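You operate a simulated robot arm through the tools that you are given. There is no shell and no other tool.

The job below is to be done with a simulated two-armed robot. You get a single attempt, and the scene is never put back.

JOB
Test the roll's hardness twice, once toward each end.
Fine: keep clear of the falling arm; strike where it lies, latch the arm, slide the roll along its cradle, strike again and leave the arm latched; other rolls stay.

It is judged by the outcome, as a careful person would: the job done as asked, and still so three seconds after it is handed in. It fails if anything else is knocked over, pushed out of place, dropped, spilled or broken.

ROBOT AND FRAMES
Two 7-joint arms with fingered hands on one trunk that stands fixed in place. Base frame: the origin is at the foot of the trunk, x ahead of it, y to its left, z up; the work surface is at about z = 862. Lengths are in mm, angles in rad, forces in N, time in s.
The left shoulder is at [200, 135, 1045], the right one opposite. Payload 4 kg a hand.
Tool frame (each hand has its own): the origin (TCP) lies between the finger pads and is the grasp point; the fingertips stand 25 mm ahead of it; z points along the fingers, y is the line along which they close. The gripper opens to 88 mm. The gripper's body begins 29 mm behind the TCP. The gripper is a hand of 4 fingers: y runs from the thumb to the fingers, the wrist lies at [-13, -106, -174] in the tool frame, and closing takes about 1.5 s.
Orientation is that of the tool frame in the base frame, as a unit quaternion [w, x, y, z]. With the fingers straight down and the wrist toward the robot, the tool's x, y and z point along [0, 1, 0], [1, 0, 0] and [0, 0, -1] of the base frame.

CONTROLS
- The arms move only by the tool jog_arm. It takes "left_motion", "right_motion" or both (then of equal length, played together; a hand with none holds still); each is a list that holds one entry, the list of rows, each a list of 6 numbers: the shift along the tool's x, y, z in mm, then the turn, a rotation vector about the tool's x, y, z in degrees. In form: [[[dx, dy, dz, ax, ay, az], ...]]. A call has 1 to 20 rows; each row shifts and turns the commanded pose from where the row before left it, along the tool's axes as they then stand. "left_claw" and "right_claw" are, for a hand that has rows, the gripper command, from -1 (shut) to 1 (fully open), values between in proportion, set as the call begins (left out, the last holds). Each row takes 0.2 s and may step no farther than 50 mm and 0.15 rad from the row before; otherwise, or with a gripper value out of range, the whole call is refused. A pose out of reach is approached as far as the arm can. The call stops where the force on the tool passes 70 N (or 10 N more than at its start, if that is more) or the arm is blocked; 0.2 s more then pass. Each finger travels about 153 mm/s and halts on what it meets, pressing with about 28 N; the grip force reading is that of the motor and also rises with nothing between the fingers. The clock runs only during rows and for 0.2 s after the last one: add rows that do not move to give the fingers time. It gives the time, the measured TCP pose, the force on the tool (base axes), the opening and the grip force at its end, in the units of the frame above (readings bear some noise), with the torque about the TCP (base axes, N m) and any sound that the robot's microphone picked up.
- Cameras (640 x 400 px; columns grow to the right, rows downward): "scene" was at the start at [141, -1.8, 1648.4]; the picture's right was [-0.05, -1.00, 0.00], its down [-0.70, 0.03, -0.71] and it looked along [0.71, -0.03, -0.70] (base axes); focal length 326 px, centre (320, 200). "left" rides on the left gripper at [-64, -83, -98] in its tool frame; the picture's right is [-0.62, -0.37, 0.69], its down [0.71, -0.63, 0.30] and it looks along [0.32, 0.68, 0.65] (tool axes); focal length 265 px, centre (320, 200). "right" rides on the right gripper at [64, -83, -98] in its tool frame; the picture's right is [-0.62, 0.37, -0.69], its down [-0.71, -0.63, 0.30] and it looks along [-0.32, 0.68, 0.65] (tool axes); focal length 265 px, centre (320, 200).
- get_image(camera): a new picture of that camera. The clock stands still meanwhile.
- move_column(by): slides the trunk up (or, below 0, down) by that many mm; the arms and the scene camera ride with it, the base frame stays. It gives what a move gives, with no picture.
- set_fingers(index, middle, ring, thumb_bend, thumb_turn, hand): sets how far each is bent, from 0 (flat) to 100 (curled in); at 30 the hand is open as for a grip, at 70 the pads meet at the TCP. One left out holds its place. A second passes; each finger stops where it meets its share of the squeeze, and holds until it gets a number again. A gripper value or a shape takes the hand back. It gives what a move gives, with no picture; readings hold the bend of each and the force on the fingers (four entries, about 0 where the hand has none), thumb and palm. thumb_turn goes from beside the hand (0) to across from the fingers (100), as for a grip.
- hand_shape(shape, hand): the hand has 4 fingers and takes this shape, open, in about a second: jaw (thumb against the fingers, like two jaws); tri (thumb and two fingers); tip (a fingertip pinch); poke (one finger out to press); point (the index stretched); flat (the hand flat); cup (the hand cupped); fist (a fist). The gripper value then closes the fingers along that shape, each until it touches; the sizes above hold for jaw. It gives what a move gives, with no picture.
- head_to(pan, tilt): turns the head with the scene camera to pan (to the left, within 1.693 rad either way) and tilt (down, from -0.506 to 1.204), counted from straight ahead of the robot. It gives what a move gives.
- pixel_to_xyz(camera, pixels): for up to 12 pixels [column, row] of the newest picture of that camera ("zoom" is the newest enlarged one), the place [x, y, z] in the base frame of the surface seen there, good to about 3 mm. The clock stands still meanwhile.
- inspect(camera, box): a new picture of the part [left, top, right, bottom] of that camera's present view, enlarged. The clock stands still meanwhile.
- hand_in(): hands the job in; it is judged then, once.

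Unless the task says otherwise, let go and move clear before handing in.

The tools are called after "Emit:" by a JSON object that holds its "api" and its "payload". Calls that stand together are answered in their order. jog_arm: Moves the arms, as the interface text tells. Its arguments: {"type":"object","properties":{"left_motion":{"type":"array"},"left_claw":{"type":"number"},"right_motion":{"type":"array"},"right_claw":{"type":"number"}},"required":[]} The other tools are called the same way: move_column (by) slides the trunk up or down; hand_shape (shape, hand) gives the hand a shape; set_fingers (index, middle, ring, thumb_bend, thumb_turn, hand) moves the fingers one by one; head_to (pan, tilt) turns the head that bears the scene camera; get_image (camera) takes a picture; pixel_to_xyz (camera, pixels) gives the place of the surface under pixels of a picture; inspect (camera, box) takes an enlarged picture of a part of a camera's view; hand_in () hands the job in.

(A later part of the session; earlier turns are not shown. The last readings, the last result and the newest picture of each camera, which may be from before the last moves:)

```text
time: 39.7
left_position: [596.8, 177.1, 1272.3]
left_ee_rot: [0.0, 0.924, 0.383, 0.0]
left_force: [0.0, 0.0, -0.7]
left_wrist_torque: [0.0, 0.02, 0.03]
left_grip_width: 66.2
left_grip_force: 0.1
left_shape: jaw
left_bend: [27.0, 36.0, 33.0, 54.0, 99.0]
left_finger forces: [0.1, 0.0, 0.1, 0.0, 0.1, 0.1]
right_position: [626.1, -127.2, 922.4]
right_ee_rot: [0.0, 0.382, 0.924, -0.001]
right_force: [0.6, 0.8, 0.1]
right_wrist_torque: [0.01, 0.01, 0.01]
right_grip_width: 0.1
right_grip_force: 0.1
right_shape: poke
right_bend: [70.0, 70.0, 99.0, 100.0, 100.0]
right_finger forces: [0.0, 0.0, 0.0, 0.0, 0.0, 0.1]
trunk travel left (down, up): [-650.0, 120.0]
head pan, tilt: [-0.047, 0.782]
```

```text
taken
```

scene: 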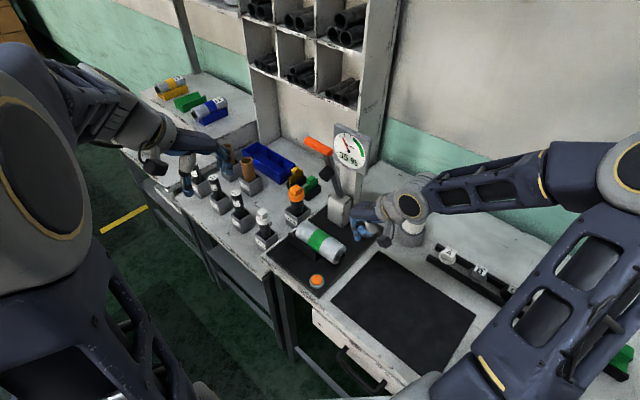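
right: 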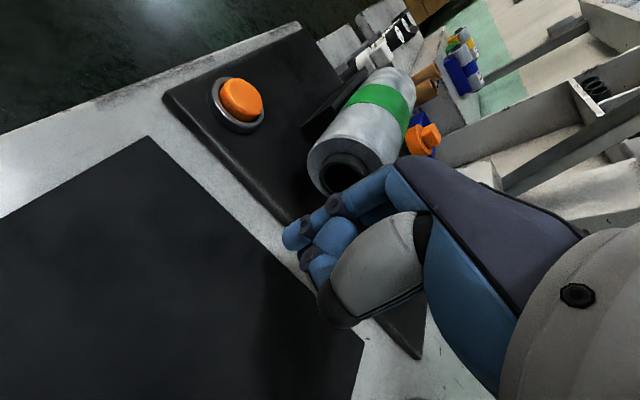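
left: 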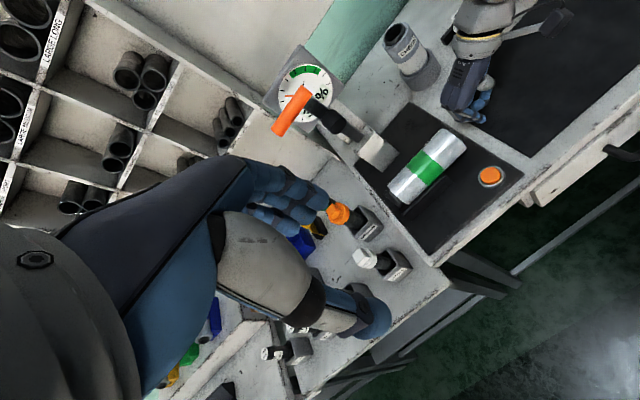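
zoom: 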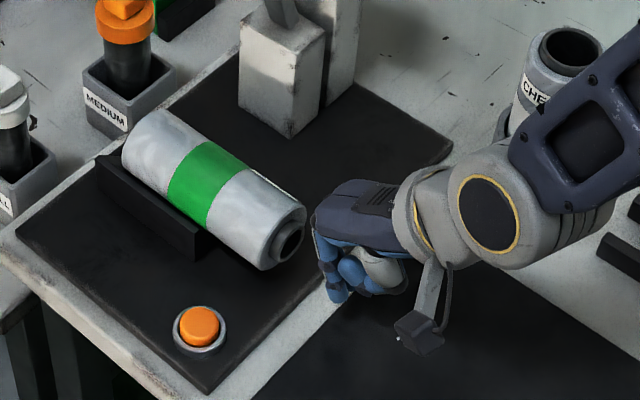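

The hand is lined up behind the roll's near end with nothing touched. Now I advance slowly along the roll axis until contact.

Emit:
{"api": "jog_arm", "payload": {"right_motion": [[[0, 8, 0, 0, 0, 0], [0, 8, 0, 0, 0, 0], [0, 6, 0, 0, 0, 0], [0, 6, 0, 0, 0, 0]]]}}

Emit:
{"api": "inspect", "payload": {"camera": "scene", "box": [280, 190, 390, 300]}}

Emit:
{"api": "inspect", "payload": {"camera": "right", "box": [260, 60, 460, 330]}}

```text
time: 40.7
left_position: [598.9, 176.2, 1272.1]
left_ee_rot: [0.0, 0.924, 0.383, 0.0]
left_force: [0.5, 0.0, 0.1]
left_wrist_torque: [-0.01, -0.05, -0.01]
left_grip_width: 66.0
left_grip_force: 0.1
left_shape: jaw
left_bend: [27.0, 36.0, 33.0, 54.0, 99.0]
left_finger forces: [0.0, 0.0, 0.0, 0.1, 0.0, 0.0]
right_position: [645.0, -108.0, 920.0]
right_ee_rot: [0.0, 0.383, 0.924, 0.0]
right_force: [-0.8, -1.4, 0.1]
right_wrist_torque: [0.0, 0.0, -0.03]
right_grip_width: 0.0
right_grip_force: 0.0
right_shape: poke
right_bend: [70.0, 70.0, 99.0, 100.0, 100.0]
right_finger forces: [0.1, 1.8, 0.0, 0.0, 0.0, 0.1]
trunk travel left (down, up): [-650.0, 120.0]
head pan, tilt: [-0.047, 0.782]
```

```text
3.64 times, centred on (335, 245) of scene
```

zoom: 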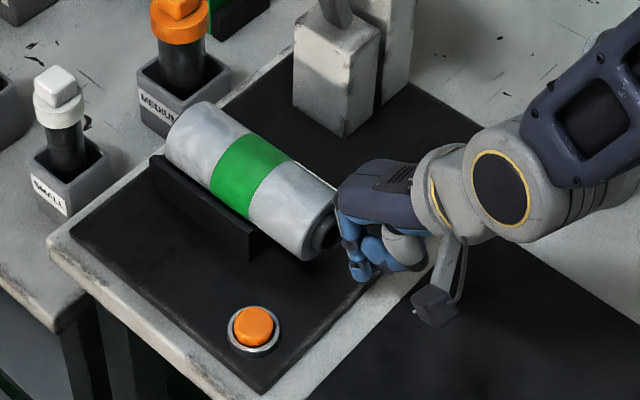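

```text
1.48 times, centred on (360, 195) of right
```

zoom: 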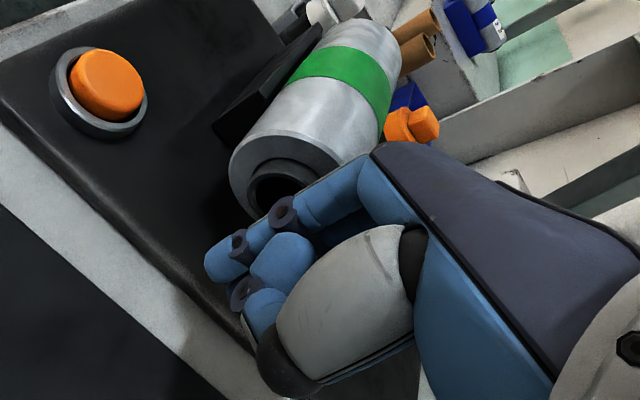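

Contact is made (1.8 N on the middle finger against the core). I'll push slowly about 40 mm and check that the roll slides straight in its cradle.

Emit:
{"api": "jog_arm", "payload": {"right_motion": [[[0, 5, 0, 0, 0, 0], [0, 5, 0, 0, 0, 0], [0, 5, 0, 0, 0, 0], [0, 5, 0, 0, 0, 0], [0, 5, 0, 0, 0, 0], [0, 5, 0, 0, 0, 0], [0, 5, 0, 0, 0, 0], [0, 5, 0, 0, 0, 0]]]}}

Emit:
{"api": "inspect", "payload": {"camera": "scene", "box": [280, 190, 390, 300]}}

Emit:
{"api": "get_image", "payload": {"camera": "left"}}

```text
time: 42.5
left_position: [596.6, 176.4, 1272.4]
left_ee_rot: [0.0, 0.924, 0.383, 0.0]
left_force: [0.0, 1.3, -0.6]
left_wrist_torque: [-0.02, -0.02, 0.03]
left_grip_width: 65.9
left_grip_force: 0.1
left_shape: jaw
left_bend: [27.0, 36.0, 33.0, 54.0, 99.0]
left_finger forces: [0.1, 0.0, 0.0, 0.0, 0.0, 0.0]
right_position: [674.1, -76.3, 920.0]
right_ee_rot: [0.0, 0.382, 0.924, 0.0]
right_force: [-0.5, -1.0, 0.6]
right_wrist_torque: [0.0, 0.0, -0.02]
right_grip_width: 0.0
right_grip_force: 0.1
right_shape: poke
right_bend: [70.0, 70.0, 99.0, 100.0, 100.0]
right_finger forces: [0.0, 1.5, 0.0, 0.0, 0.0, 0.0]
trunk travel left (down, up): [-650.0, 120.0]
head pan, tilt: [-0.047, 0.782]
```

```text
3.64 times, centred on (335, 245) of scene
```

zoom: 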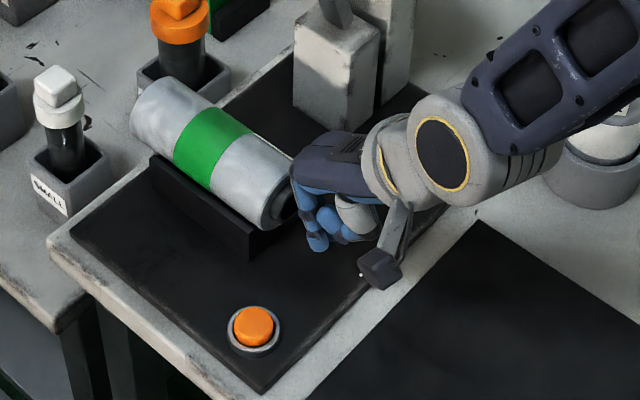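

```text
taken
```

left: 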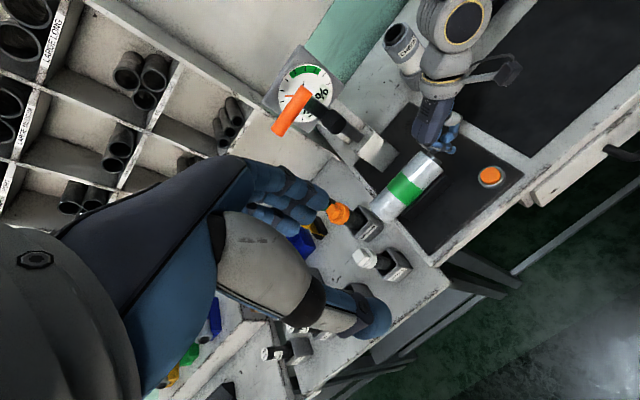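

The roll is sliding straight with ~1.5 N; about 43 mm done. I'll push a further 30 mm.

Emit:
{"api": "jog_arm", "payload": {"right_motion": [[[0, 5, 0, 0, 0, 0], [0, 5, 0, 0, 0, 0], [0, 5, 0, 0, 0, 0], [0, 5, 0, 0, 0, 0], [0, 5, 0, 0, 0, 0], [0, 4, 0, 0, 0, 0], [0, 2, 0, 0, 0, 0]]]}}

Emit:
{"api": "inspect", "payload": {"camera": "scene", "box": [270, 180, 380, 290]}}

Emit:
{"api": "inspect", "payload": {"camera": "left", "box": [300, 80, 520, 270]}}

```text
time: 44.1
left_position: [598.0, 176.4, 1272.5]
left_ee_rot: [0.0, 0.924, 0.382, 0.001]
left_force: [1.0, 1.0, 0.4]
left_wrist_torque: [0.01, 0.0, 0.02]
left_grip_width: 65.9
left_grip_force: 0.1
left_shape: jaw
left_bend: [27.0, 36.0, 33.0, 54.0, 99.0]
left_finger forces: [0.0, 0.1, 0.0, 0.1, 0.0, 0.0]
right_position: [696.9, -54.3, 920.1]
right_ee_rot: [-0.002, 0.383, 0.924, 0.0]
right_force: [-0.9, -2.1, -0.2]
right_wrist_torque: [0.0, -0.04, 0.01]
right_grip_width: 0.0
right_grip_force: 0.0
right_shape: poke
right_bend: [70.0, 70.0, 99.0, 100.0, 100.0]
right_finger forces: [0.0, 1.3, 0.0, 0.1, 0.1, 0.0]
trunk travel left (down, up): [-650.0, 120.0]
head pan, tilt: [-0.047, 0.782]
```

```text
3.64 times, centred on (325, 235) of scene
```

zoom: 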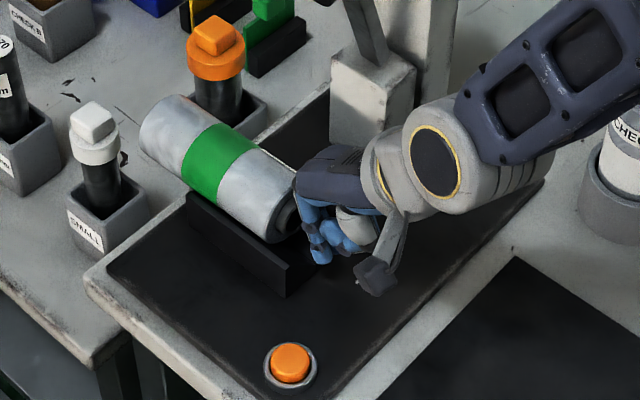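

```text
2.11 times, centred on (410, 175) of left
```

zoom: 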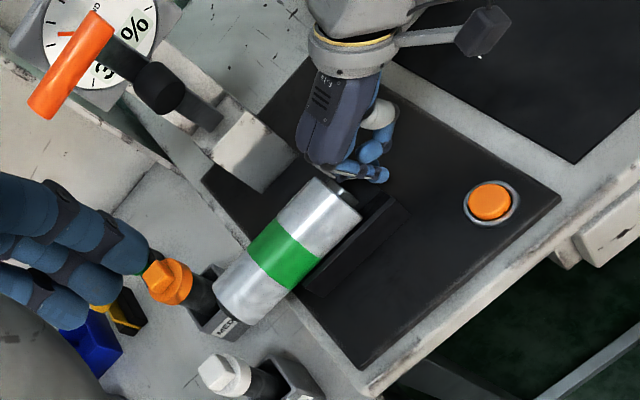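

The roll has moved about 75 mm along the cradle. I'll measure its new position before backing off.

Emit:
{"api": "pixel_to_xyz", "payload": {"camera": "left", "pixels": [[450, 175], [440, 190]]}}

Emit:
{"api": "inspect", "payload": {"camera": "scene", "box": [285, 195, 345, 255]}}

Emit:
{"api": "pixel_to_xyz", "payload": {"camera": "zoom", "pixels": [[120, 60], [170, 95], [250, 160], [300, 195], [80, 100], [150, 165], [200, 210], [320, 230], [100, 90], [230, 150]]}}

```text
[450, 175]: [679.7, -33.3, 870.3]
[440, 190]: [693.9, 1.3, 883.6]
```

```text
6.67 times, centred on (315, 225) of scene
```

zoom: 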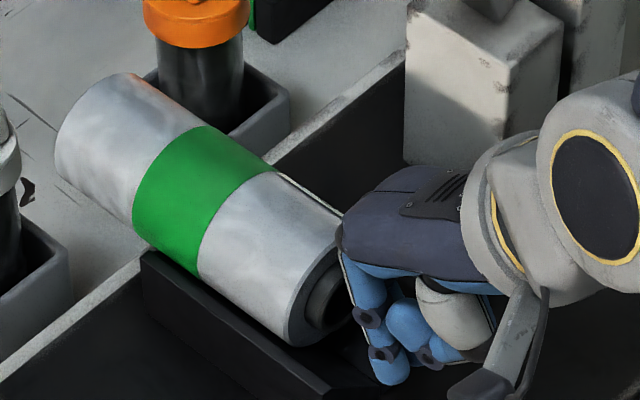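

```text
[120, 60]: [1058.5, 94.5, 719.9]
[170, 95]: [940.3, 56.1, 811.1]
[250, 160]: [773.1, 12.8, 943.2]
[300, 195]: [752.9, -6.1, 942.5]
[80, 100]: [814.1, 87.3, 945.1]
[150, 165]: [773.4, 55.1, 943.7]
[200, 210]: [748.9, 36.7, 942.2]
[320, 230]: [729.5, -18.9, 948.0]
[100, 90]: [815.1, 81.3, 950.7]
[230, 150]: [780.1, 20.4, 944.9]
```

Emit:
{"api": "pixel_to_xyz", "payload": {"camera": "zoom", "pixels": [[330, 225], [300, 275], [285, 320], [295, 335], [325, 255], [265, 180], [280, 180], [235, 215], [205, 255], [200, 130], [140, 210], [62, 130]]}}

Emit:
{"api": "get_image", "payload": {"camera": "left"}}

Emit:
{"api": "pixel_to_xyz", "payload": {"camera": "left", "pixels": [[413, 166], [420, 172], [425, 182], [395, 200], [400, 210], [385, 190], [405, 180], [380, 215], [390, 225], [375, 205], [440, 215], [460, 200]]}}

```text
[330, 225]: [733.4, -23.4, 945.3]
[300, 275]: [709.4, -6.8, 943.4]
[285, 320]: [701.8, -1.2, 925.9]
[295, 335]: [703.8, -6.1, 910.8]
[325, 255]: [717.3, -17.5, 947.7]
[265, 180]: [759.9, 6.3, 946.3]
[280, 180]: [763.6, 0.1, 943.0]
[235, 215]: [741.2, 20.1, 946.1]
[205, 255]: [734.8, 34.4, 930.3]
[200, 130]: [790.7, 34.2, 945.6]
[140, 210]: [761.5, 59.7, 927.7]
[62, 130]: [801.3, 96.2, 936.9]
```

```text
taken
```

left: 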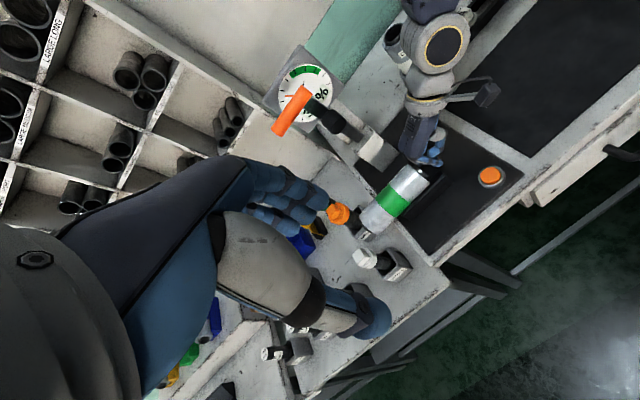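

```text
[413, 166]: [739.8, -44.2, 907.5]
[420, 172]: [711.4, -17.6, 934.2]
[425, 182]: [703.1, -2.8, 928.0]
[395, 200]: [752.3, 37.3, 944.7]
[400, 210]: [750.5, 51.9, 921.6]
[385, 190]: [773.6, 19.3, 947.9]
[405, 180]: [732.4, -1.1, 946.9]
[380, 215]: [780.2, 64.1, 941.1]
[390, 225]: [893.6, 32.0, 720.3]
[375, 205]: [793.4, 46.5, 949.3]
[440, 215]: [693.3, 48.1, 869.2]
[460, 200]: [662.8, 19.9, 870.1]
```

The roll's end faces now measure s≈493 and ≈635 (centre ≈563), so it slid ~85 mm, a bit more than symmetric. I'll measure the cradle's far end to see how much support remains.

Emit:
{"api": "pixel_to_xyz", "payload": {"camera": "zoom", "pixels": [[145, 256], [150, 270], [160, 262], [145, 300], [200, 300], [300, 375], [380, 385], [330, 395], [130, 290], [250, 340]]}}

Emit:
{"api": "inspect", "payload": {"camera": "left", "box": [340, 140, 460, 240]}}

Emit:
{"api": "pixel_to_xyz", "payload": {"camera": "zoom", "pixels": [[320, 330], [345, 320], [300, 345], [330, 360], [290, 360], [540, 170], [520, 160], [440, 250], [120, 370], [150, 350], [400, 290]]}}

```text
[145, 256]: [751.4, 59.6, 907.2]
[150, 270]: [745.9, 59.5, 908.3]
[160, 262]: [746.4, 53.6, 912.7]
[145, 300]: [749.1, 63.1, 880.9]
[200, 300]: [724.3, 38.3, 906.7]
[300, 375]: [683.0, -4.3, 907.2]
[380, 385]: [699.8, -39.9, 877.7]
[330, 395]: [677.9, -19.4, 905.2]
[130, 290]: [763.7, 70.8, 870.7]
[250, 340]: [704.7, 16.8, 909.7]
```

```text
4.00 times, centred on (400, 190) of left
```

zoom: 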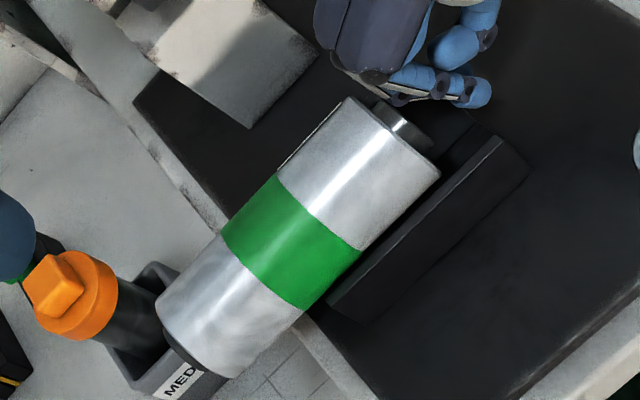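

```text
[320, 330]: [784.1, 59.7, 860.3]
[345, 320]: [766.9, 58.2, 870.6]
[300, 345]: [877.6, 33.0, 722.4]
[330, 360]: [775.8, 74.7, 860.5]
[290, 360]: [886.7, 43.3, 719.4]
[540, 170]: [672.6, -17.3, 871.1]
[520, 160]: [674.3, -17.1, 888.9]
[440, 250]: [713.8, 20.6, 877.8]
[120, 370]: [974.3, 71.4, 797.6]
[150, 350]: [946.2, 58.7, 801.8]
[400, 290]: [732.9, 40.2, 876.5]
```

The cradle rails run s≈464–574 and the roll's centre (≈563) is still supported, with the hammer (s≈517) now over the other half, clear of the green band, mirroring the first strike. I'll back the right hand off, raise and turn it, and move the left hand further from the fall zone.

Emit:
{"api": "jog_arm", "payload": {"right_motion": [[[0, -10, 0, 0, 0, 0], [0, -25, 0, 0, 0, 0], [0, -35, 0, 0, 0, 0], [0, -20, -40, 0, 0, 0], [0, 0, -45, 0, 0, 0], [0, 0, -45, 0, 0, 0], [0, 0, 0, 0, 0, 7.5], [0, 0, 0, 0, 0, 7.5], [0, 0, 0, 0, 0, 7.5], [0, 0, 0, 0, 0, 7.5], [0, 0, 0, 0, 0, 7.5], [0, 0, 0, 0, 0, 7.5], [0, 0, 0, 0, 0, 0]]], "left_motion": [[[0, 0, 0, 0, 0, 0], [0, -30, -20, 0, 0, 0], [0, -30, -20, 0, 0, 0], [0, -30, -20, 0, 0, 0], [0, 0, 0, 0, 0, 0], [0, 0, 0, 0, 0, 0], [0, 0, 0, 0, 0, 0], [0, 0, 0, 0, 0, 0], [0, 0, 0, 0, 0, 0], [0, 0, 0, 0, 0, 0], [0, 0, 0, 0, 0, 0], [0, 0, 0, 0, 0, 0], [0, 0, 0, 0, 0, 0]]]}}

Emit:
{"api": "set_fingers", "payload": {"hand": "right", "middle": 100, "ring": 100, "index": 65}}

Emit:
{"api": "get_image", "payload": {"camera": "scene"}}

Emit:
{"api": "inspect", "payload": {"camera": "scene", "box": [260, 120, 400, 300]}}

```text
time: 46.9
left_position: [534.7, 241.6, 1331.6]
left_ee_rot: [0.001, 0.924, 0.382, 0.0]
left_force: [-0.2, 0.0, 0.4]
left_wrist_torque: [0.03, 0.0, -0.01]
left_grip_width: 65.9
left_grip_force: 0.0
left_shape: jaw
left_bend: [27.0, 36.0, 33.0, 54.0, 99.0]
left_finger forces: [0.0, 0.0, 0.0, 0.0, 0.0, 0.0]
right_position: [634.0, -119.0, 1050.3]
right_ee_rot: [0.0, 0.708, 0.706, -0.001]
right_force: [0.8, 0.0, -0.1]
right_wrist_torque: [0.0, 0.0, -0.03]
right_grip_width: 0.0
right_grip_force: 0.0
right_shape: poke
right_bend: [70.0, 70.0, 99.0, 100.0, 100.0]
right_finger forces: [0.1, 0.0, 0.0, 0.1, 0.1, 0.1]
trunk travel left (down, up): [-650.0, 120.0]
head pan, tilt: [-0.047, 0.782]
```

```text
time: 47.9
left_position: [535.5, 240.2, 1332.1]
left_ee_rot: [0.0, 0.924, 0.382, 0.0]
left_force: [-0.5, -0.6, -0.3]
left_wrist_torque: [0.02, -0.01, -0.04]
left_grip_width: 65.8
left_grip_force: 0.0
left_shape: jaw
left_bend: [27.0, 36.0, 33.0, 54.0, 99.0]
left_finger forces: [0.0, 0.0, 0.1, 0.0, 0.0, 0.0]
right_position: [634.1, -118.3, 1050.5]
right_ee_rot: [0.0, 0.707, 0.707, 0.0]
right_force: [-0.8, 0.7, 0.0]
right_wrist_torque: [0.07, 0.03, 0.01]
right_grip_width: 26.6
right_grip_force: 0.0
right_shape: fingers
right_bend: [65.0, 100.0, 100.0, 100.0, 100.0]
right_finger forces: [0.1, 0.0, 0.0, 0.0, 0.1, 0.0]
trunk travel left (down, up): [-650.0, 120.0]
head pan, tilt: [-0.047, 0.782]
```

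```text
taken
```

scene: 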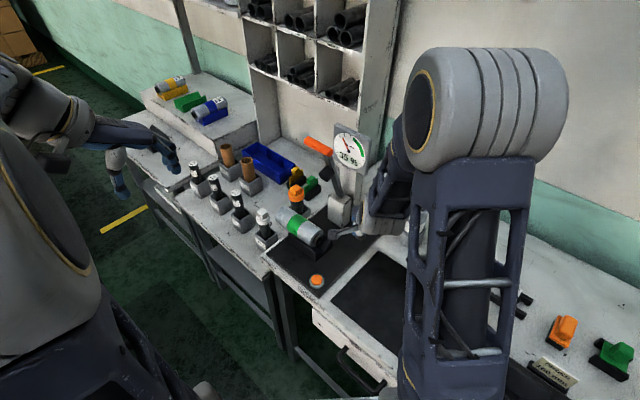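

```text
2.22 times, centred on (330, 210) of scene
```

zoom: 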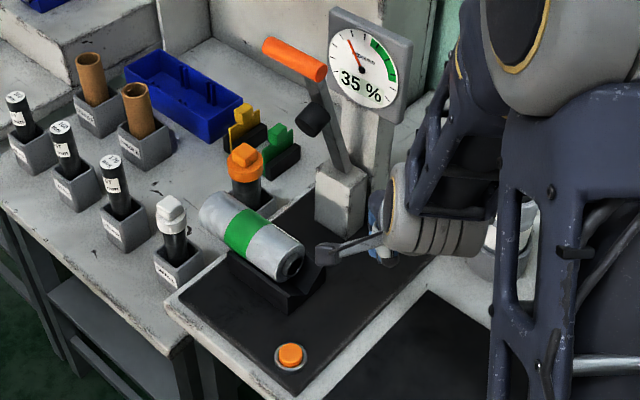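

The roll rests well in the cradle with the hammer now over its near half, and the arm is still latched. I'll carry the right index back over the button.

Emit:
{"api": "jog_arm", "payload": {"right_motion": [[[25, -20, 0, 0, 0, 0], [35, -19, 0, 0, 0, 0], [33, 0, 0, 0, 0, 0], [0, 0, 35, 0, 0, 0], [0, 0, 35, 0, 0, 0], [0, 0, 0, 0, 0, 0]]]}}

Emit:
{"api": "inspect", "payload": {"camera": "right", "box": [230, 190, 350, 270]}}

Emit:
{"api": "pixel_to_xyz", "payload": {"camera": "zoom", "pixels": [[342, 180], [330, 195], [355, 205], [350, 165], [80, 270], [20, 270], [140, 270], [80, 220], [80, 330]]}}

Emit:
{"api": "get_image", "payload": {"camera": "left"}}

```text
time: 49.3
left_position: [535.7, 240.1, 1331.5]
left_ee_rot: [0.001, 0.924, 0.383, -0.001]
left_force: [-0.3, -0.3, -1.3]
left_wrist_torque: [0.0, -0.02, 0.0]
left_grip_width: 66.0
left_grip_force: 0.0
left_shape: jaw
left_bend: [27.0, 36.0, 33.0, 54.0, 99.0]
left_finger forces: [0.0, 0.0, 0.0, 0.0, 0.0, 0.1]
right_position: [595.0, -29.1, 981.0]
right_ee_rot: [0.0, 0.707, 0.707, 0.001]
right_force: [-0.4, -0.2, -0.1]
right_wrist_torque: [0.0, 0.02, 0.0]
right_grip_width: 26.7
right_grip_force: 0.1
right_shape: fingers
right_bend: [65.0, 100.0, 100.0, 100.0, 100.0]
right_finger forces: [0.0, 0.0, 0.0, 0.0, 0.0, 0.0]
trunk travel left (down, up): [-650.0, 120.0]
head pan, tilt: [-0.047, 0.782]
```

```text
5.00 times, centred on (290, 230) of right
```

zoom: 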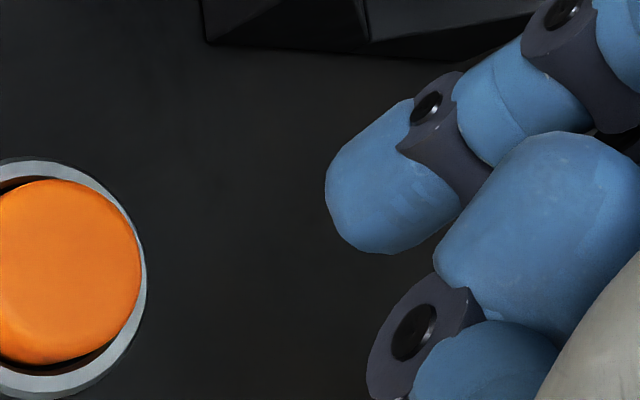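

```text
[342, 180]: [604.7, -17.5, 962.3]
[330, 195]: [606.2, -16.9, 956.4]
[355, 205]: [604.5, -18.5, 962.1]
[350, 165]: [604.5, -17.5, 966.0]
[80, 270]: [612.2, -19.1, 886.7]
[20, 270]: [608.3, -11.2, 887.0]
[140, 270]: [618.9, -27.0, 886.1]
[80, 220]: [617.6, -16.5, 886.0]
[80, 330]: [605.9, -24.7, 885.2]
```

```text
taken
```

left: 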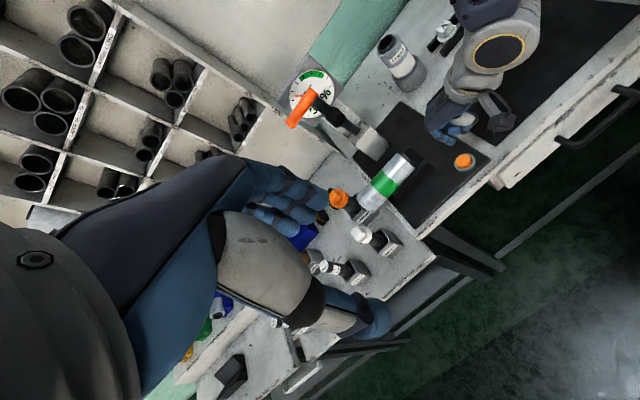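

The tip centre is at about (610,-20), 3–4 mm off the button centre (609,-16); I'll correct that, descend and press as before.

Emit:
{"api": "jog_arm", "payload": {"right_motion": [[[3.5, 0, 30, 0, 0, 0], [0, 0, 25, 0, 0, 0], [0, 0, 0, 0, 0, 0]]]}}

Emit:
{"api": "inspect", "payload": {"camera": "right", "box": [200, 140, 440, 340]}}

```text
time: 50.1
left_position: [534.5, 240.5, 1332.4]
left_ee_rot: [0.0, 0.924, 0.383, 0.0]
left_force: [-0.1, 0.5, 0.1]
left_wrist_torque: [0.0, 0.0, 0.0]
left_grip_width: 65.6
left_grip_force: 0.1
left_shape: jaw
left_bend: [27.0, 36.0, 33.0, 54.0, 99.0]
left_finger forces: [0.0, 0.0, 0.0, 0.0, 0.0, 0.0]
right_position: [595.0, -23.1, 924.9]
right_ee_rot: [0.0, 0.707, 0.707, 0.001]
right_force: [0.6, 0.1, 0.5]
right_wrist_torque: [0.02, 0.03, 0.01]
right_grip_width: 26.9
right_grip_force: 0.0
right_shape: fingers
right_bend: [65.0, 100.0, 100.0, 100.0, 100.0]
right_finger forces: [0.0, 0.1, 0.0, 0.0, 0.1, 0.1]
trunk travel left (down, up): [-650.0, 120.0]
head pan, tilt: [-0.047, 0.782]
```

```text
2.00 times, centred on (320, 240) of right
```

zoom: 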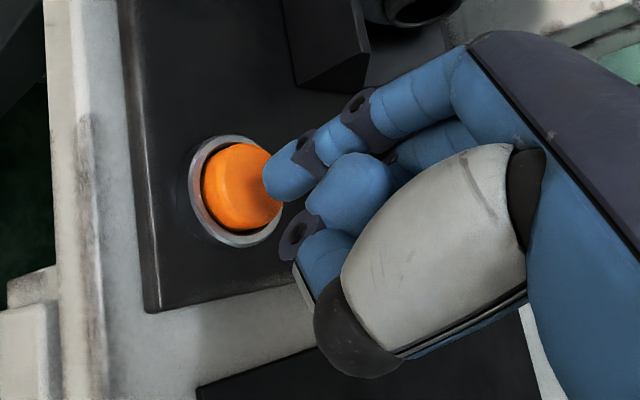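

The fingertip is again just above the button as in the first press, with both hands clear of the arm's path. Pressing now for the second strike.

Emit:
{"api": "jog_arm", "payload": {"right_motion": [[[0, 0, 10, 0, 0, 0], [0, 0, 3, 0, 0, 0], [0, 0, 2, 0, 0, 0], [0, 0, 2, 0, 0, 0], [0, 0, 2, 0, 0, 0]]]}}

Emit:
{"api": "get_image", "payload": {"camera": "left"}}

```text
time: 51.3
left_position: [534.9, 240.2, 1332.1]
left_ee_rot: [0.0, 0.924, 0.382, 0.0]
left_force: [-0.1, 0.4, 0.8]
left_wrist_torque: [0.0, 0.01, 0.01]
left_grip_width: 65.9
left_grip_force: 0.1
left_shape: jaw
left_bend: [27.0, 36.0, 33.0, 54.0, 99.0]
left_finger forces: [0.0, 0.1, 0.1, 0.0, 0.0, 0.0]
right_position: [593.4, -20.9, 907.3]
right_ee_rot: [0.0, 0.707, 0.707, 0.0]
right_force: [1.2, -0.1, 5.1]
right_wrist_torque: [0.03, -0.07, 0.0]
right_grip_width: 26.4
right_grip_force: 2.4
right_shape: fingers
right_bend: [66.0, 100.0, 100.0, 100.0, 100.0]
right_finger forces: [5.4, 0.0, 0.1, 0.0, 0.1, 0.0]
trunk travel left (down, up): [-650.0, 120.0]
head pan, tilt: [-0.047, 0.782]
heard: click
```

```text
taken
```

left: 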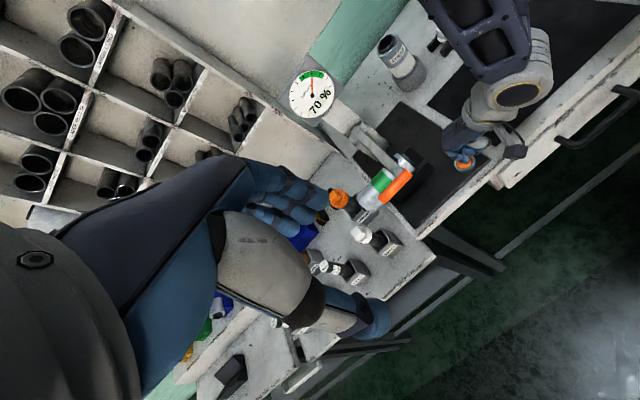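

The click was heard, the arm dropped onto the other half and the dial reads 70 %. I'll lift the right hand off the button and withdraw it to the right.

Emit:
{"api": "jog_arm", "payload": {"right_motion": [[[0, 0, -15, 0, 0, 0], [0, 0, -45, 0, 0, 0], [0, 0, -45, 0, 0, 0], [0, 0, -45, 0, 0, 0], [-40, -10, -20, 0, 0, 0], [-45, -5, -10, 0, 0, 0], [-45, -5, -10, 0, 0, 0], [-45, 0, 0, 0, 0, 0], [-45, 0, 0, 0, 0, 0], [-45, 0, 0, 0, 0, 0], [0, 0, 0, 0, 0, 0]]]}}

Emit:
{"api": "inspect", "payload": {"camera": "scene", "box": [260, 120, 400, 300]}}

Emit:
{"api": "get_image", "payload": {"camera": "scene"}}

```text
time: 53.7
left_position: [533.5, 241.2, 1331.7]
left_ee_rot: [0.0, 0.924, 0.383, 0.0]
left_force: [-0.1, 0.3, 0.1]
left_wrist_torque: [-0.03, -0.01, 0.0]
left_grip_width: 65.9
left_grip_force: 0.0
left_shape: jaw
left_bend: [27.0, 36.0, 33.0, 54.0, 99.0]
left_finger forces: [0.1, 0.0, 0.0, 0.1, 0.0, 0.0]
right_position: [574.3, -285.3, 1098.8]
right_ee_rot: [0.001, 0.707, 0.707, 0.0]
right_force: [-0.2, -0.6, -0.8]
right_wrist_torque: [0.02, -0.02, 0.04]
right_grip_width: 26.5
right_grip_force: 0.1
right_shape: fingers
right_bend: [65.0, 100.0, 100.0, 100.0, 100.0]
right_finger forces: [0.0, 0.1, 0.0, 0.0, 0.1, 0.1]
trunk travel left (down, up): [-650.0, 120.0]
head pan, tilt: [-0.047, 0.782]
```

```text
2.22 times, centred on (330, 210) of scene
```

zoom: 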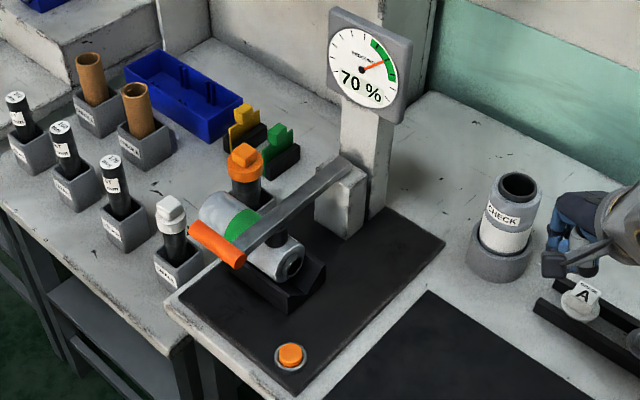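

```text
taken
```

scene: 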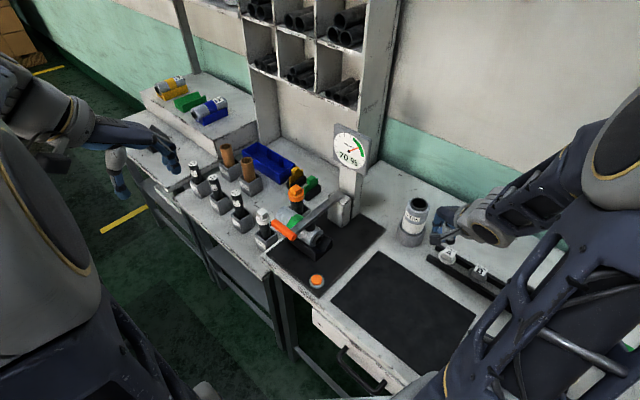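

The hammer rests on the roll's near half and the roll has not shifted. Now I bring the left hand back above the handle to latch the arm again.

Emit:
{"api": "jog_arm", "payload": {"left_motion": [[[0, 34.3, 33.2, 0, 0, 0], [0, 34.3, 33.2, 0, 0, 0], [0, 34.3, 33.2, 0, 0, 0], [0, 34.3, 33.2, 0, 0, 0], [0, 34.3, 33.2, 0, 0, 0], [0, 34.3, 33.2, 0, 0, 0], [0, 34.3, 33.2, 0, 0, 0], [0, 0, 0, 0, 0, 0]]]}}

Emit:
{"api": "get_image", "payload": {"camera": "left"}}

Emit:
{"api": "pixel_to_xyz", "payload": {"camera": "left", "pixels": [[378, 322], [318, 197], [302, 214], [290, 228], [440, 245], [400, 275], [462, 235], [390, 290], [412, 225]]}}

```text
time: 55.5
left_position: [705.6, 74.5, 1096.0]
left_ee_rot: [0.0, 0.924, 0.383, 0.0]
left_force: [0.1, -0.6, -0.3]
left_wrist_torque: [0.0, 0.0, 0.02]
left_grip_width: 65.9
left_grip_force: 0.0
left_shape: jaw
left_bend: [27.0, 36.0, 33.0, 54.0, 99.0]
left_finger forces: [0.0, 0.1, 0.0, 0.0, 0.0, 0.0]
right_position: [574.7, -286.7, 1100.0]
right_ee_rot: [0.0, 0.707, 0.707, 0.0]
right_force: [-0.3, 0.2, 0.9]
right_wrist_torque: [0.0, 0.01, -0.01]
right_grip_width: 26.8
right_grip_force: 0.1
right_shape: fingers
right_bend: [65.0, 100.0, 100.0, 100.0, 100.0]
right_finger forces: [0.0, 0.0, 0.0, 0.0, 0.0, 0.0]
trunk travel left (down, up): [-650.0, 120.0]
head pan, tilt: [-0.047, 0.782]
```

```text
taken
```

left: 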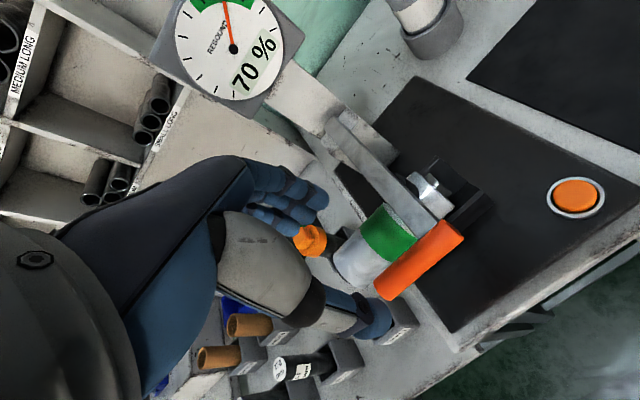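

```text
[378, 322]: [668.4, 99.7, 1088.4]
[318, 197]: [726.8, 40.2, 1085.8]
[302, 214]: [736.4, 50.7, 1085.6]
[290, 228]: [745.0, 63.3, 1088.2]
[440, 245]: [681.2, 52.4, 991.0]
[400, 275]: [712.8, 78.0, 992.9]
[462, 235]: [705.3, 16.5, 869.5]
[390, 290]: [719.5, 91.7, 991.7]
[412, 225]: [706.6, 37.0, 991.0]
```

The handle lies exactly where it did after the first strike, and the open hand straddles it. I'll descend with a 3 mm correction, checking once before the last step.

Emit:
{"api": "jog_arm", "payload": {"left_motion": [[[-3, 0, 35, 0, 0, 0], [0, 0, 30, 0, 0, 0], [0, 0, 20, 0, 0, 0], [0, 0, 15, 0, 0, 0], [0, 0, 0, 0, 0, 0]]]}}

Emit:
{"api": "inspect", "payload": {"camera": "left", "box": [230, 130, 490, 360]}}

Emit:
{"api": "inspect", "payload": {"camera": "scene", "box": [230, 150, 370, 290]}}

```text
time: 56.7
left_position: [702.3, 69.0, 999.5]
left_ee_rot: [0.0, 0.924, 0.383, 0.0]
left_force: [-0.3, 0.3, 0.0]
left_wrist_torque: [0.01, 0.0, 0.02]
left_grip_width: 65.9
left_grip_force: 0.1
left_shape: jaw
left_bend: [27.0, 36.0, 33.0, 54.0, 99.0]
left_finger forces: [0.0, 0.1, 0.0, 0.1, 0.0, 0.0]
right_position: [574.6, -287.4, 1100.2]
right_ee_rot: [0.0, 0.707, 0.707, 0.0]
right_force: [-0.5, -1.0, 0.0]
right_wrist_torque: [0.0, 0.0, 0.02]
right_grip_width: 26.6
right_grip_force: 0.1
right_shape: fingers
right_bend: [65.0, 100.0, 100.0, 100.0, 100.0]
right_finger forces: [0.1, 0.0, 0.1, 0.0, 0.0, 0.1]
trunk travel left (down, up): [-650.0, 120.0]
head pan, tilt: [-0.047, 0.782]
```

```text
1.74 times, centred on (360, 245) of left
```

zoom: 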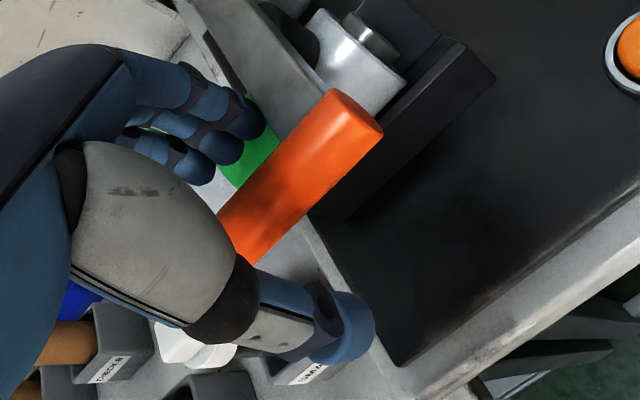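

```text
2.86 times, centred on (300, 220) of scene
```

zoom: 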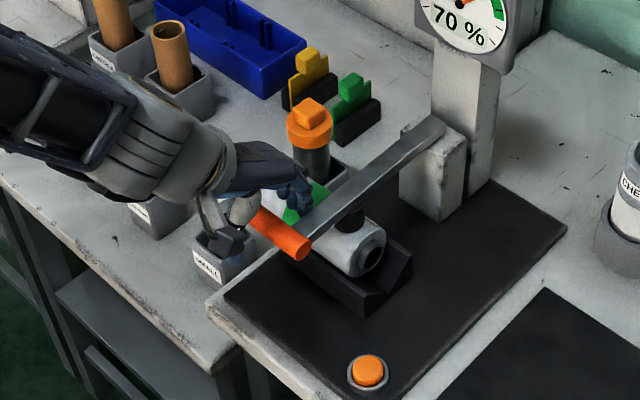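

Fingers straddle the handle with the fingertips still above and in front of the roll. I'll descend the last 20 mm and close on the handle.

Emit:
{"api": "jog_arm", "payload": {"left_motion": [[[0, 0, 10, 0, 0, 0], [0, 0, 10, 0, 0, 0], [0, 0, 0, 0, 0, 0]]]}}

Emit:
{"api": "inspect", "payload": {"camera": "left", "box": [230, 130, 490, 360]}}

```text
time: 57.5
left_position: [703.3, 69.4, 980.9]
left_ee_rot: [-0.001, 0.924, 0.383, 0.0]
left_force: [0.8, -0.2, 0.4]
left_wrist_torque: [-0.02, 0.0, 0.0]
left_grip_width: 66.0
left_grip_force: 0.0
left_shape: jaw
left_bend: [27.0, 36.0, 33.0, 54.0, 99.0]
left_finger forces: [0.0, 0.0, 0.0, 0.0, 0.0, 0.1]
right_position: [574.7, -286.6, 1099.1]
right_ee_rot: [-0.001, 0.708, 0.707, 0.0]
right_force: [-0.6, -0.2, 0.4]
right_wrist_torque: [0.0, -0.02, -0.01]
right_grip_width: 26.7
right_grip_force: 0.0
right_shape: fingers
right_bend: [65.0, 100.0, 100.0, 100.0, 100.0]
right_finger forces: [0.1, 0.0, 0.1, 0.1, 0.0, 0.1]
trunk travel left (down, up): [-650.0, 120.0]
head pan, tilt: [-0.047, 0.782]
```

```text
1.74 times, centred on (360, 245) of left
```

zoom: 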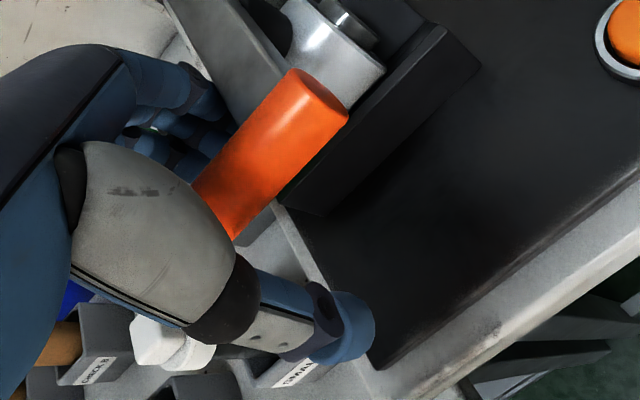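

No contact forces so far. Closing on the handle.

Emit:
{"api": "jog_arm", "payload": {"left_motion": [[[0, 0, 0, 0, 0, 0], [0, 0, 0, 0, 0, 0], [0, 0, 0, 0, 0, 0], [0, 0, 0, 0, 0, 0], [0, 0, 0, 0, 0, 0], [0, 0, 0, 0, 0, 0], [0, 0, 0, 0, 0, 0], [0, 0, 0, 0, 0, 0], [0, 0, 0, 0, 0, 0]]], "left_claw": -1}}

Emit:
{"api": "inspect", "payload": {"camera": "left", "box": [230, 130, 490, 360]}}

Emit:
{"api": "inspect", "payload": {"camera": "scene", "box": [230, 150, 370, 290]}}

```text
time: 59.5
left_position: [701.9, 69.5, 981.1]
left_ee_rot: [0.0, 0.924, 0.382, 0.001]
left_force: [-3.3, 3.9, -1.4]
left_wrist_torque: [-0.04, 0.0, -0.07]
left_grip_width: 6.6
left_grip_force: 27.7
left_shape: jaw
left_bend: [74.0, 71.0, 71.0, 76.0, 100.0]
left_finger forces: [5.8, 2.3, 2.5, 0.1, 11.2, 0.0]
right_position: [574.7, -287.2, 1100.3]
right_ee_rot: [0.0, 0.707, 0.707, 0.0]
right_force: [-0.3, 0.8, -1.0]
right_wrist_torque: [-0.01, 0.01, -0.02]
right_grip_width: 26.8
right_grip_force: 0.1
right_shape: fingers
right_bend: [65.0, 100.0, 100.0, 100.0, 100.0]
right_finger forces: [0.0, 0.0, 0.0, 0.0, 0.1, 0.0]
trunk travel left (down, up): [-650.0, 120.0]
head pan, tilt: [-0.047, 0.782]
```

```text
1.74 times, centred on (360, 245) of left
```

zoom: 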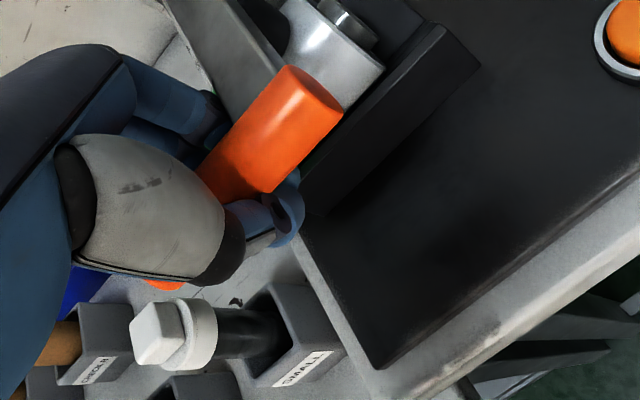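

```text
2.86 times, centred on (300, 220) of scene
```

zoom: 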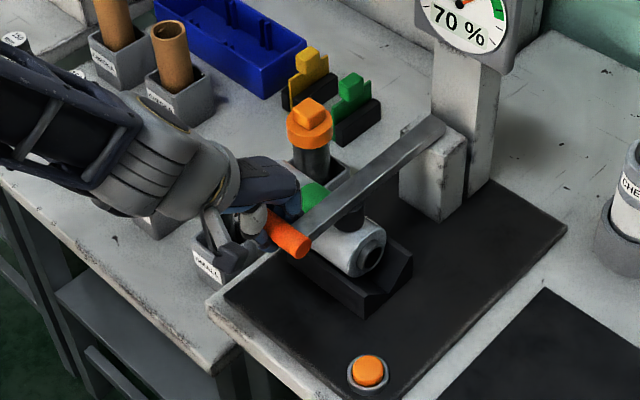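

Same secure grip around the handle as before. Lifting along the arc to about 60°.

Emit:
{"api": "jog_arm", "payload": {"left_motion": [[[0, 0.5, -14.2, 0, 0, 0], [0, 1.48, -14.13, 0, 0, 0], [0, 2.47, -13.99, 0, 0, 0], [0, 3.44, -13.78, 0, 0, 0], [0, 4.39, -13.51, 0, 0, 0], [0, 5.32, -13.17, 0, 0, 0], [0, 6.23, -12.77, 0, 0, 0], [0, 7.1, -12.3, 0, 0, 0], [0, 8.2, -11.5, 0, 0, 0], [0, 9.2, -10.8, 0, 0, 0], [0, 10, -10, 0, 0, 0], [0, 10.8, -9.2, 0, 0, 0], [0, 11.4, -8.4, 0, 0, 0], [0, 12, -7.4, 0, 0, 0], [0, 12.5, -6, 0, 0, 0]]]}}

Emit:
{"api": "inspect", "payload": {"camera": "scene", "box": [250, 110, 390, 270]}}

```text
time: 62.7
left_position: [778.6, -2.5, 1152.2]
left_ee_rot: [0.0, 0.923, 0.384, 0.0]
left_force: [-1.4, -2.4, -1.3]
left_wrist_torque: [0.01, 0.01, -0.06]
left_grip_width: 5.2
left_grip_force: 28.2
left_shape: jaw
left_bend: [74.0, 71.0, 70.0, 78.0, 100.0]
left_finger forces: [0.0, 0.1, 2.6, 0.0, 1.9, 0.0]
right_position: [575.1, -287.2, 1099.5]
right_ee_rot: [0.001, 0.708, 0.707, 0.0]
right_force: [0.4, 0.2, 0.3]
right_wrist_torque: [0.01, 0.01, 0.01]
right_grip_width: 26.7
right_grip_force: 0.2
right_shape: fingers
right_bend: [65.0, 100.0, 100.0, 100.0, 100.0]
right_finger forces: [0.1, 0.0, 0.0, 0.0, 0.0, 0.1]
trunk travel left (down, up): [-650.0, 120.0]
head pan, tilt: [-0.047, 0.782]
```

```text
2.50 times, centred on (320, 190) of scene
```

zoom: 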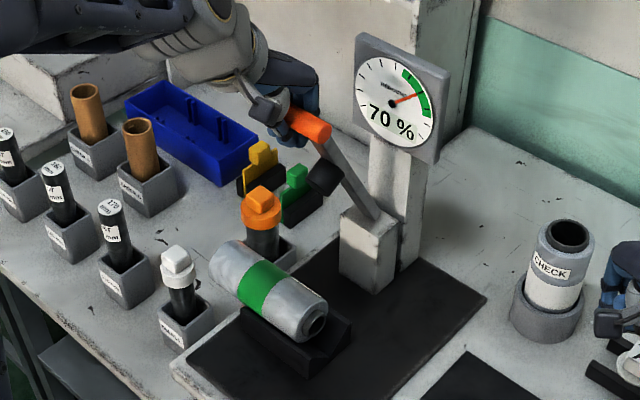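

The arm follows with almost no load and the roll stays put. Finishing the last part of the arc up against the stop to latch it.

Emit:
{"api": "jog_arm", "payload": {"left_motion": [[[0, 8, -3.5, 0, 0, 0], [0, 8, -3, 0, 0, 0], [0, 7, -2.5, 0, 0, 0], [0, 6, -2, 0, 0, 0], [0, 5, -1.5, 0, 0, 0], [0, 4, -1, 0, 0, 0], [0, 4, -1, 0, 0, 0]]]}}

Emit:
{"api": "inspect", "payload": {"camera": "scene", "box": [250, 110, 390, 270]}}

```text
time: 64.3
left_position: [804.9, -30.3, 1164.8]
left_ee_rot: [-0.002, 0.924, 0.383, -0.002]
left_force: [-13.2, 11.2, -4.6]
left_wrist_torque: [-0.16, -0.16, -0.02]
left_grip_width: 6.3
left_grip_force: 28.2
left_shape: jaw
left_bend: [74.0, 71.0, 70.0, 79.0, 100.0]
left_finger forces: [0.1, 0.1, 0.0, 0.1, 17.5, 0.1]
right_position: [574.0, -286.9, 1100.3]
right_ee_rot: [0.0, 0.707, 0.707, 0.0]
right_force: [-0.7, -0.2, -0.5]
right_wrist_torque: [-0.02, -0.01, -0.05]
right_grip_width: 26.6
right_grip_force: 0.0
right_shape: fingers
right_bend: [65.0, 100.0, 100.0, 100.0, 100.0]
right_finger forces: [0.0, 0.0, 0.0, 0.1, 0.0, 0.1]
trunk travel left (down, up): [-650.0, 120.0]
head pan, tilt: [-0.047, 0.782]
```

```text
2.50 times, centred on (320, 190) of scene
```

zoom: 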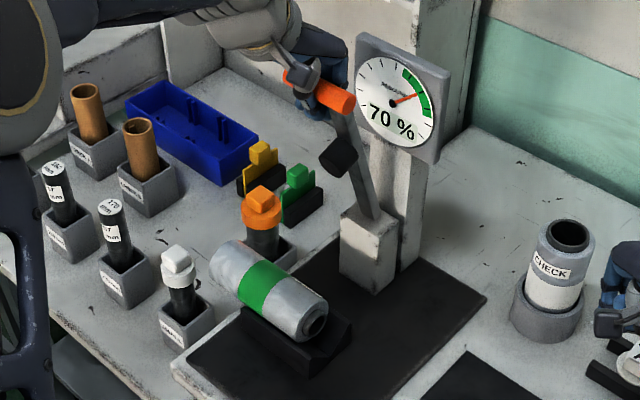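

The arm is against the stop (17 N). I'll press as firmly as last time, then ease back to test the latch.

Emit:
{"api": "jog_arm", "payload": {"left_motion": [[[0, 3, -0.5, 0, 0, 0], [0, 3, 0, 0, 0, 0], [0, 2, 0, 0, 0, 0], [0, 0, 0, 0, 0, 0]]]}}

Emit:
{"api": "jog_arm", "payload": {"left_motion": [[[0, -6, 1, 0, 0, 0], [0, -6, 2, 0, 0, 0], [0, -5, 2, 0, 0, 0], [0, -4, 2, 0, 0, 0], [0, 0, 0, 0, 0, 0]]]}}

Emit:
{"api": "inspect", "payload": {"camera": "scene", "box": [250, 110, 390, 270]}}

```text
time: 65.3
left_position: [809.9, -36.2, 1165.9]
left_ee_rot: [-0.003, 0.924, 0.383, -0.001]
left_force: [-30.3, 28.6, -9.7]
left_wrist_torque: [-0.48, -0.46, -0.06]
left_grip_width: 9.6
left_grip_force: 28.4
left_shape: jaw
left_bend: [74.0, 71.0, 70.0, 79.0, 100.0]
left_finger forces: [0.0, 0.0, 0.1, 0.0, 43.2, 0.1]
right_position: [573.8, -285.0, 1099.4]
right_ee_rot: [0.0, 0.707, 0.707, 0.0]
right_force: [-0.4, 0.1, 0.8]
right_wrist_torque: [-0.01, 0.01, -0.01]
right_grip_width: 26.6
right_grip_force: 0.1
right_shape: fingers
right_bend: [65.0, 100.0, 100.0, 100.0, 100.0]
right_finger forces: [0.0, 0.0, 0.0, 0.0, 0.0, 0.1]
trunk travel left (down, up): [-650.0, 120.0]
head pan, tilt: [-0.047, 0.782]
```

```text
time: 66.5
left_position: [796.8, -25.7, 1159.9]
left_ee_rot: [0.001, 0.924, 0.382, -0.001]
left_force: [0.6, -1.6, 0.4]
left_wrist_torque: [0.01, -0.01, 0.01]
left_grip_width: 5.0
left_grip_force: 27.8
left_shape: jaw
left_bend: [74.0, 71.0, 70.0, 78.0, 100.0]
left_finger forces: [0.7, 0.0, 0.8, 0.0, 0.0, 0.1]
right_position: [575.2, -286.4, 1098.5]
right_ee_rot: [0.0, 0.707, 0.707, 0.0]
right_force: [-0.3, 0.4, -0.2]
right_wrist_torque: [0.0, -0.01, 0.0]
right_grip_width: 26.6
right_grip_force: 0.1
right_shape: fingers
right_bend: [65.0, 100.0, 100.0, 100.0, 100.0]
right_finger forces: [0.0, 0.0, 0.0, 0.0, 0.0, 0.1]
trunk travel left (down, up): [-650.0, 120.0]
head pan, tilt: [-0.047, 0.782]
```

```text
2.50 times, centred on (320, 190) of scene
```

zoom: 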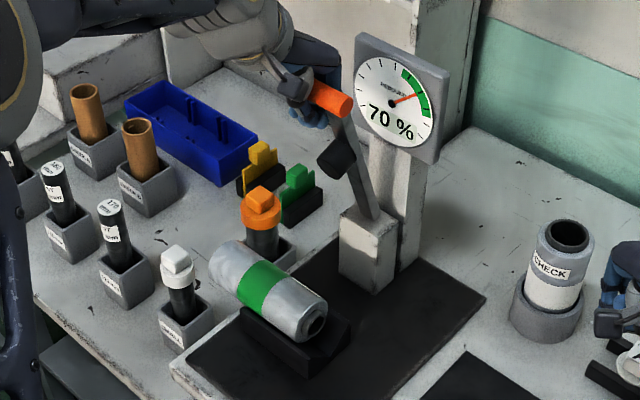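

The load is gone; easing back a little further to see whether the latch holds the arm.

Emit:
{"api": "jog_arm", "payload": {"left_motion": [[[0, -4, 2, 0, 0, 0], [0, -4, 2, 0, 0, 0], [0, 0, 0, 0, 0, 0]]]}}

Emit:
{"api": "inspect", "payload": {"camera": "scene", "box": [250, 110, 390, 270]}}

```text
time: 67.3
left_position: [793.3, -23.3, 1158.1]
left_ee_rot: [0.003, 0.924, 0.382, 0.003]
left_force: [24.2, -22.4, 18.5]
left_wrist_torque: [0.23, 0.18, 0.01]
left_grip_width: 6.4
left_grip_force: 27.9
left_shape: jaw
left_bend: [74.0, 71.0, 71.0, 78.0, 100.0]
left_finger forces: [22.8, 5.4, 6.7, 0.0, 0.0, 0.0]
right_position: [574.4, -287.9, 1098.4]
right_ee_rot: [0.0, 0.707, 0.707, 0.0]
right_force: [-0.1, -0.5, 0.0]
right_wrist_torque: [0.02, 0.02, 0.0]
right_grip_width: 26.8
right_grip_force: 0.1
right_shape: fingers
right_bend: [65.0, 100.0, 100.0, 100.0, 100.0]
right_finger forces: [0.1, 0.1, 0.0, 0.0, 0.0, 0.1]
trunk travel left (down, up): [-650.0, 120.0]
head pan, tilt: [-0.047, 0.782]
```

```text
2.50 times, centred on (320, 190) of scene
```

zoom: 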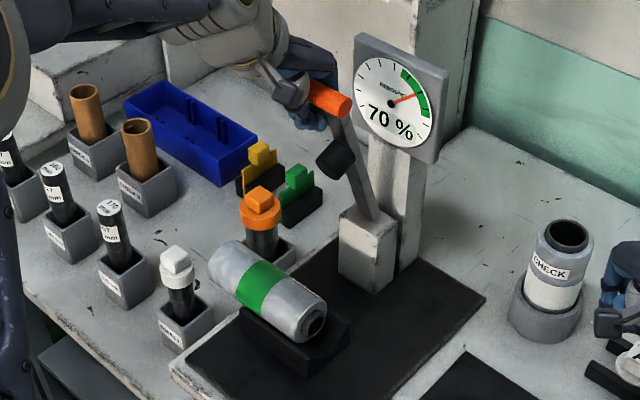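

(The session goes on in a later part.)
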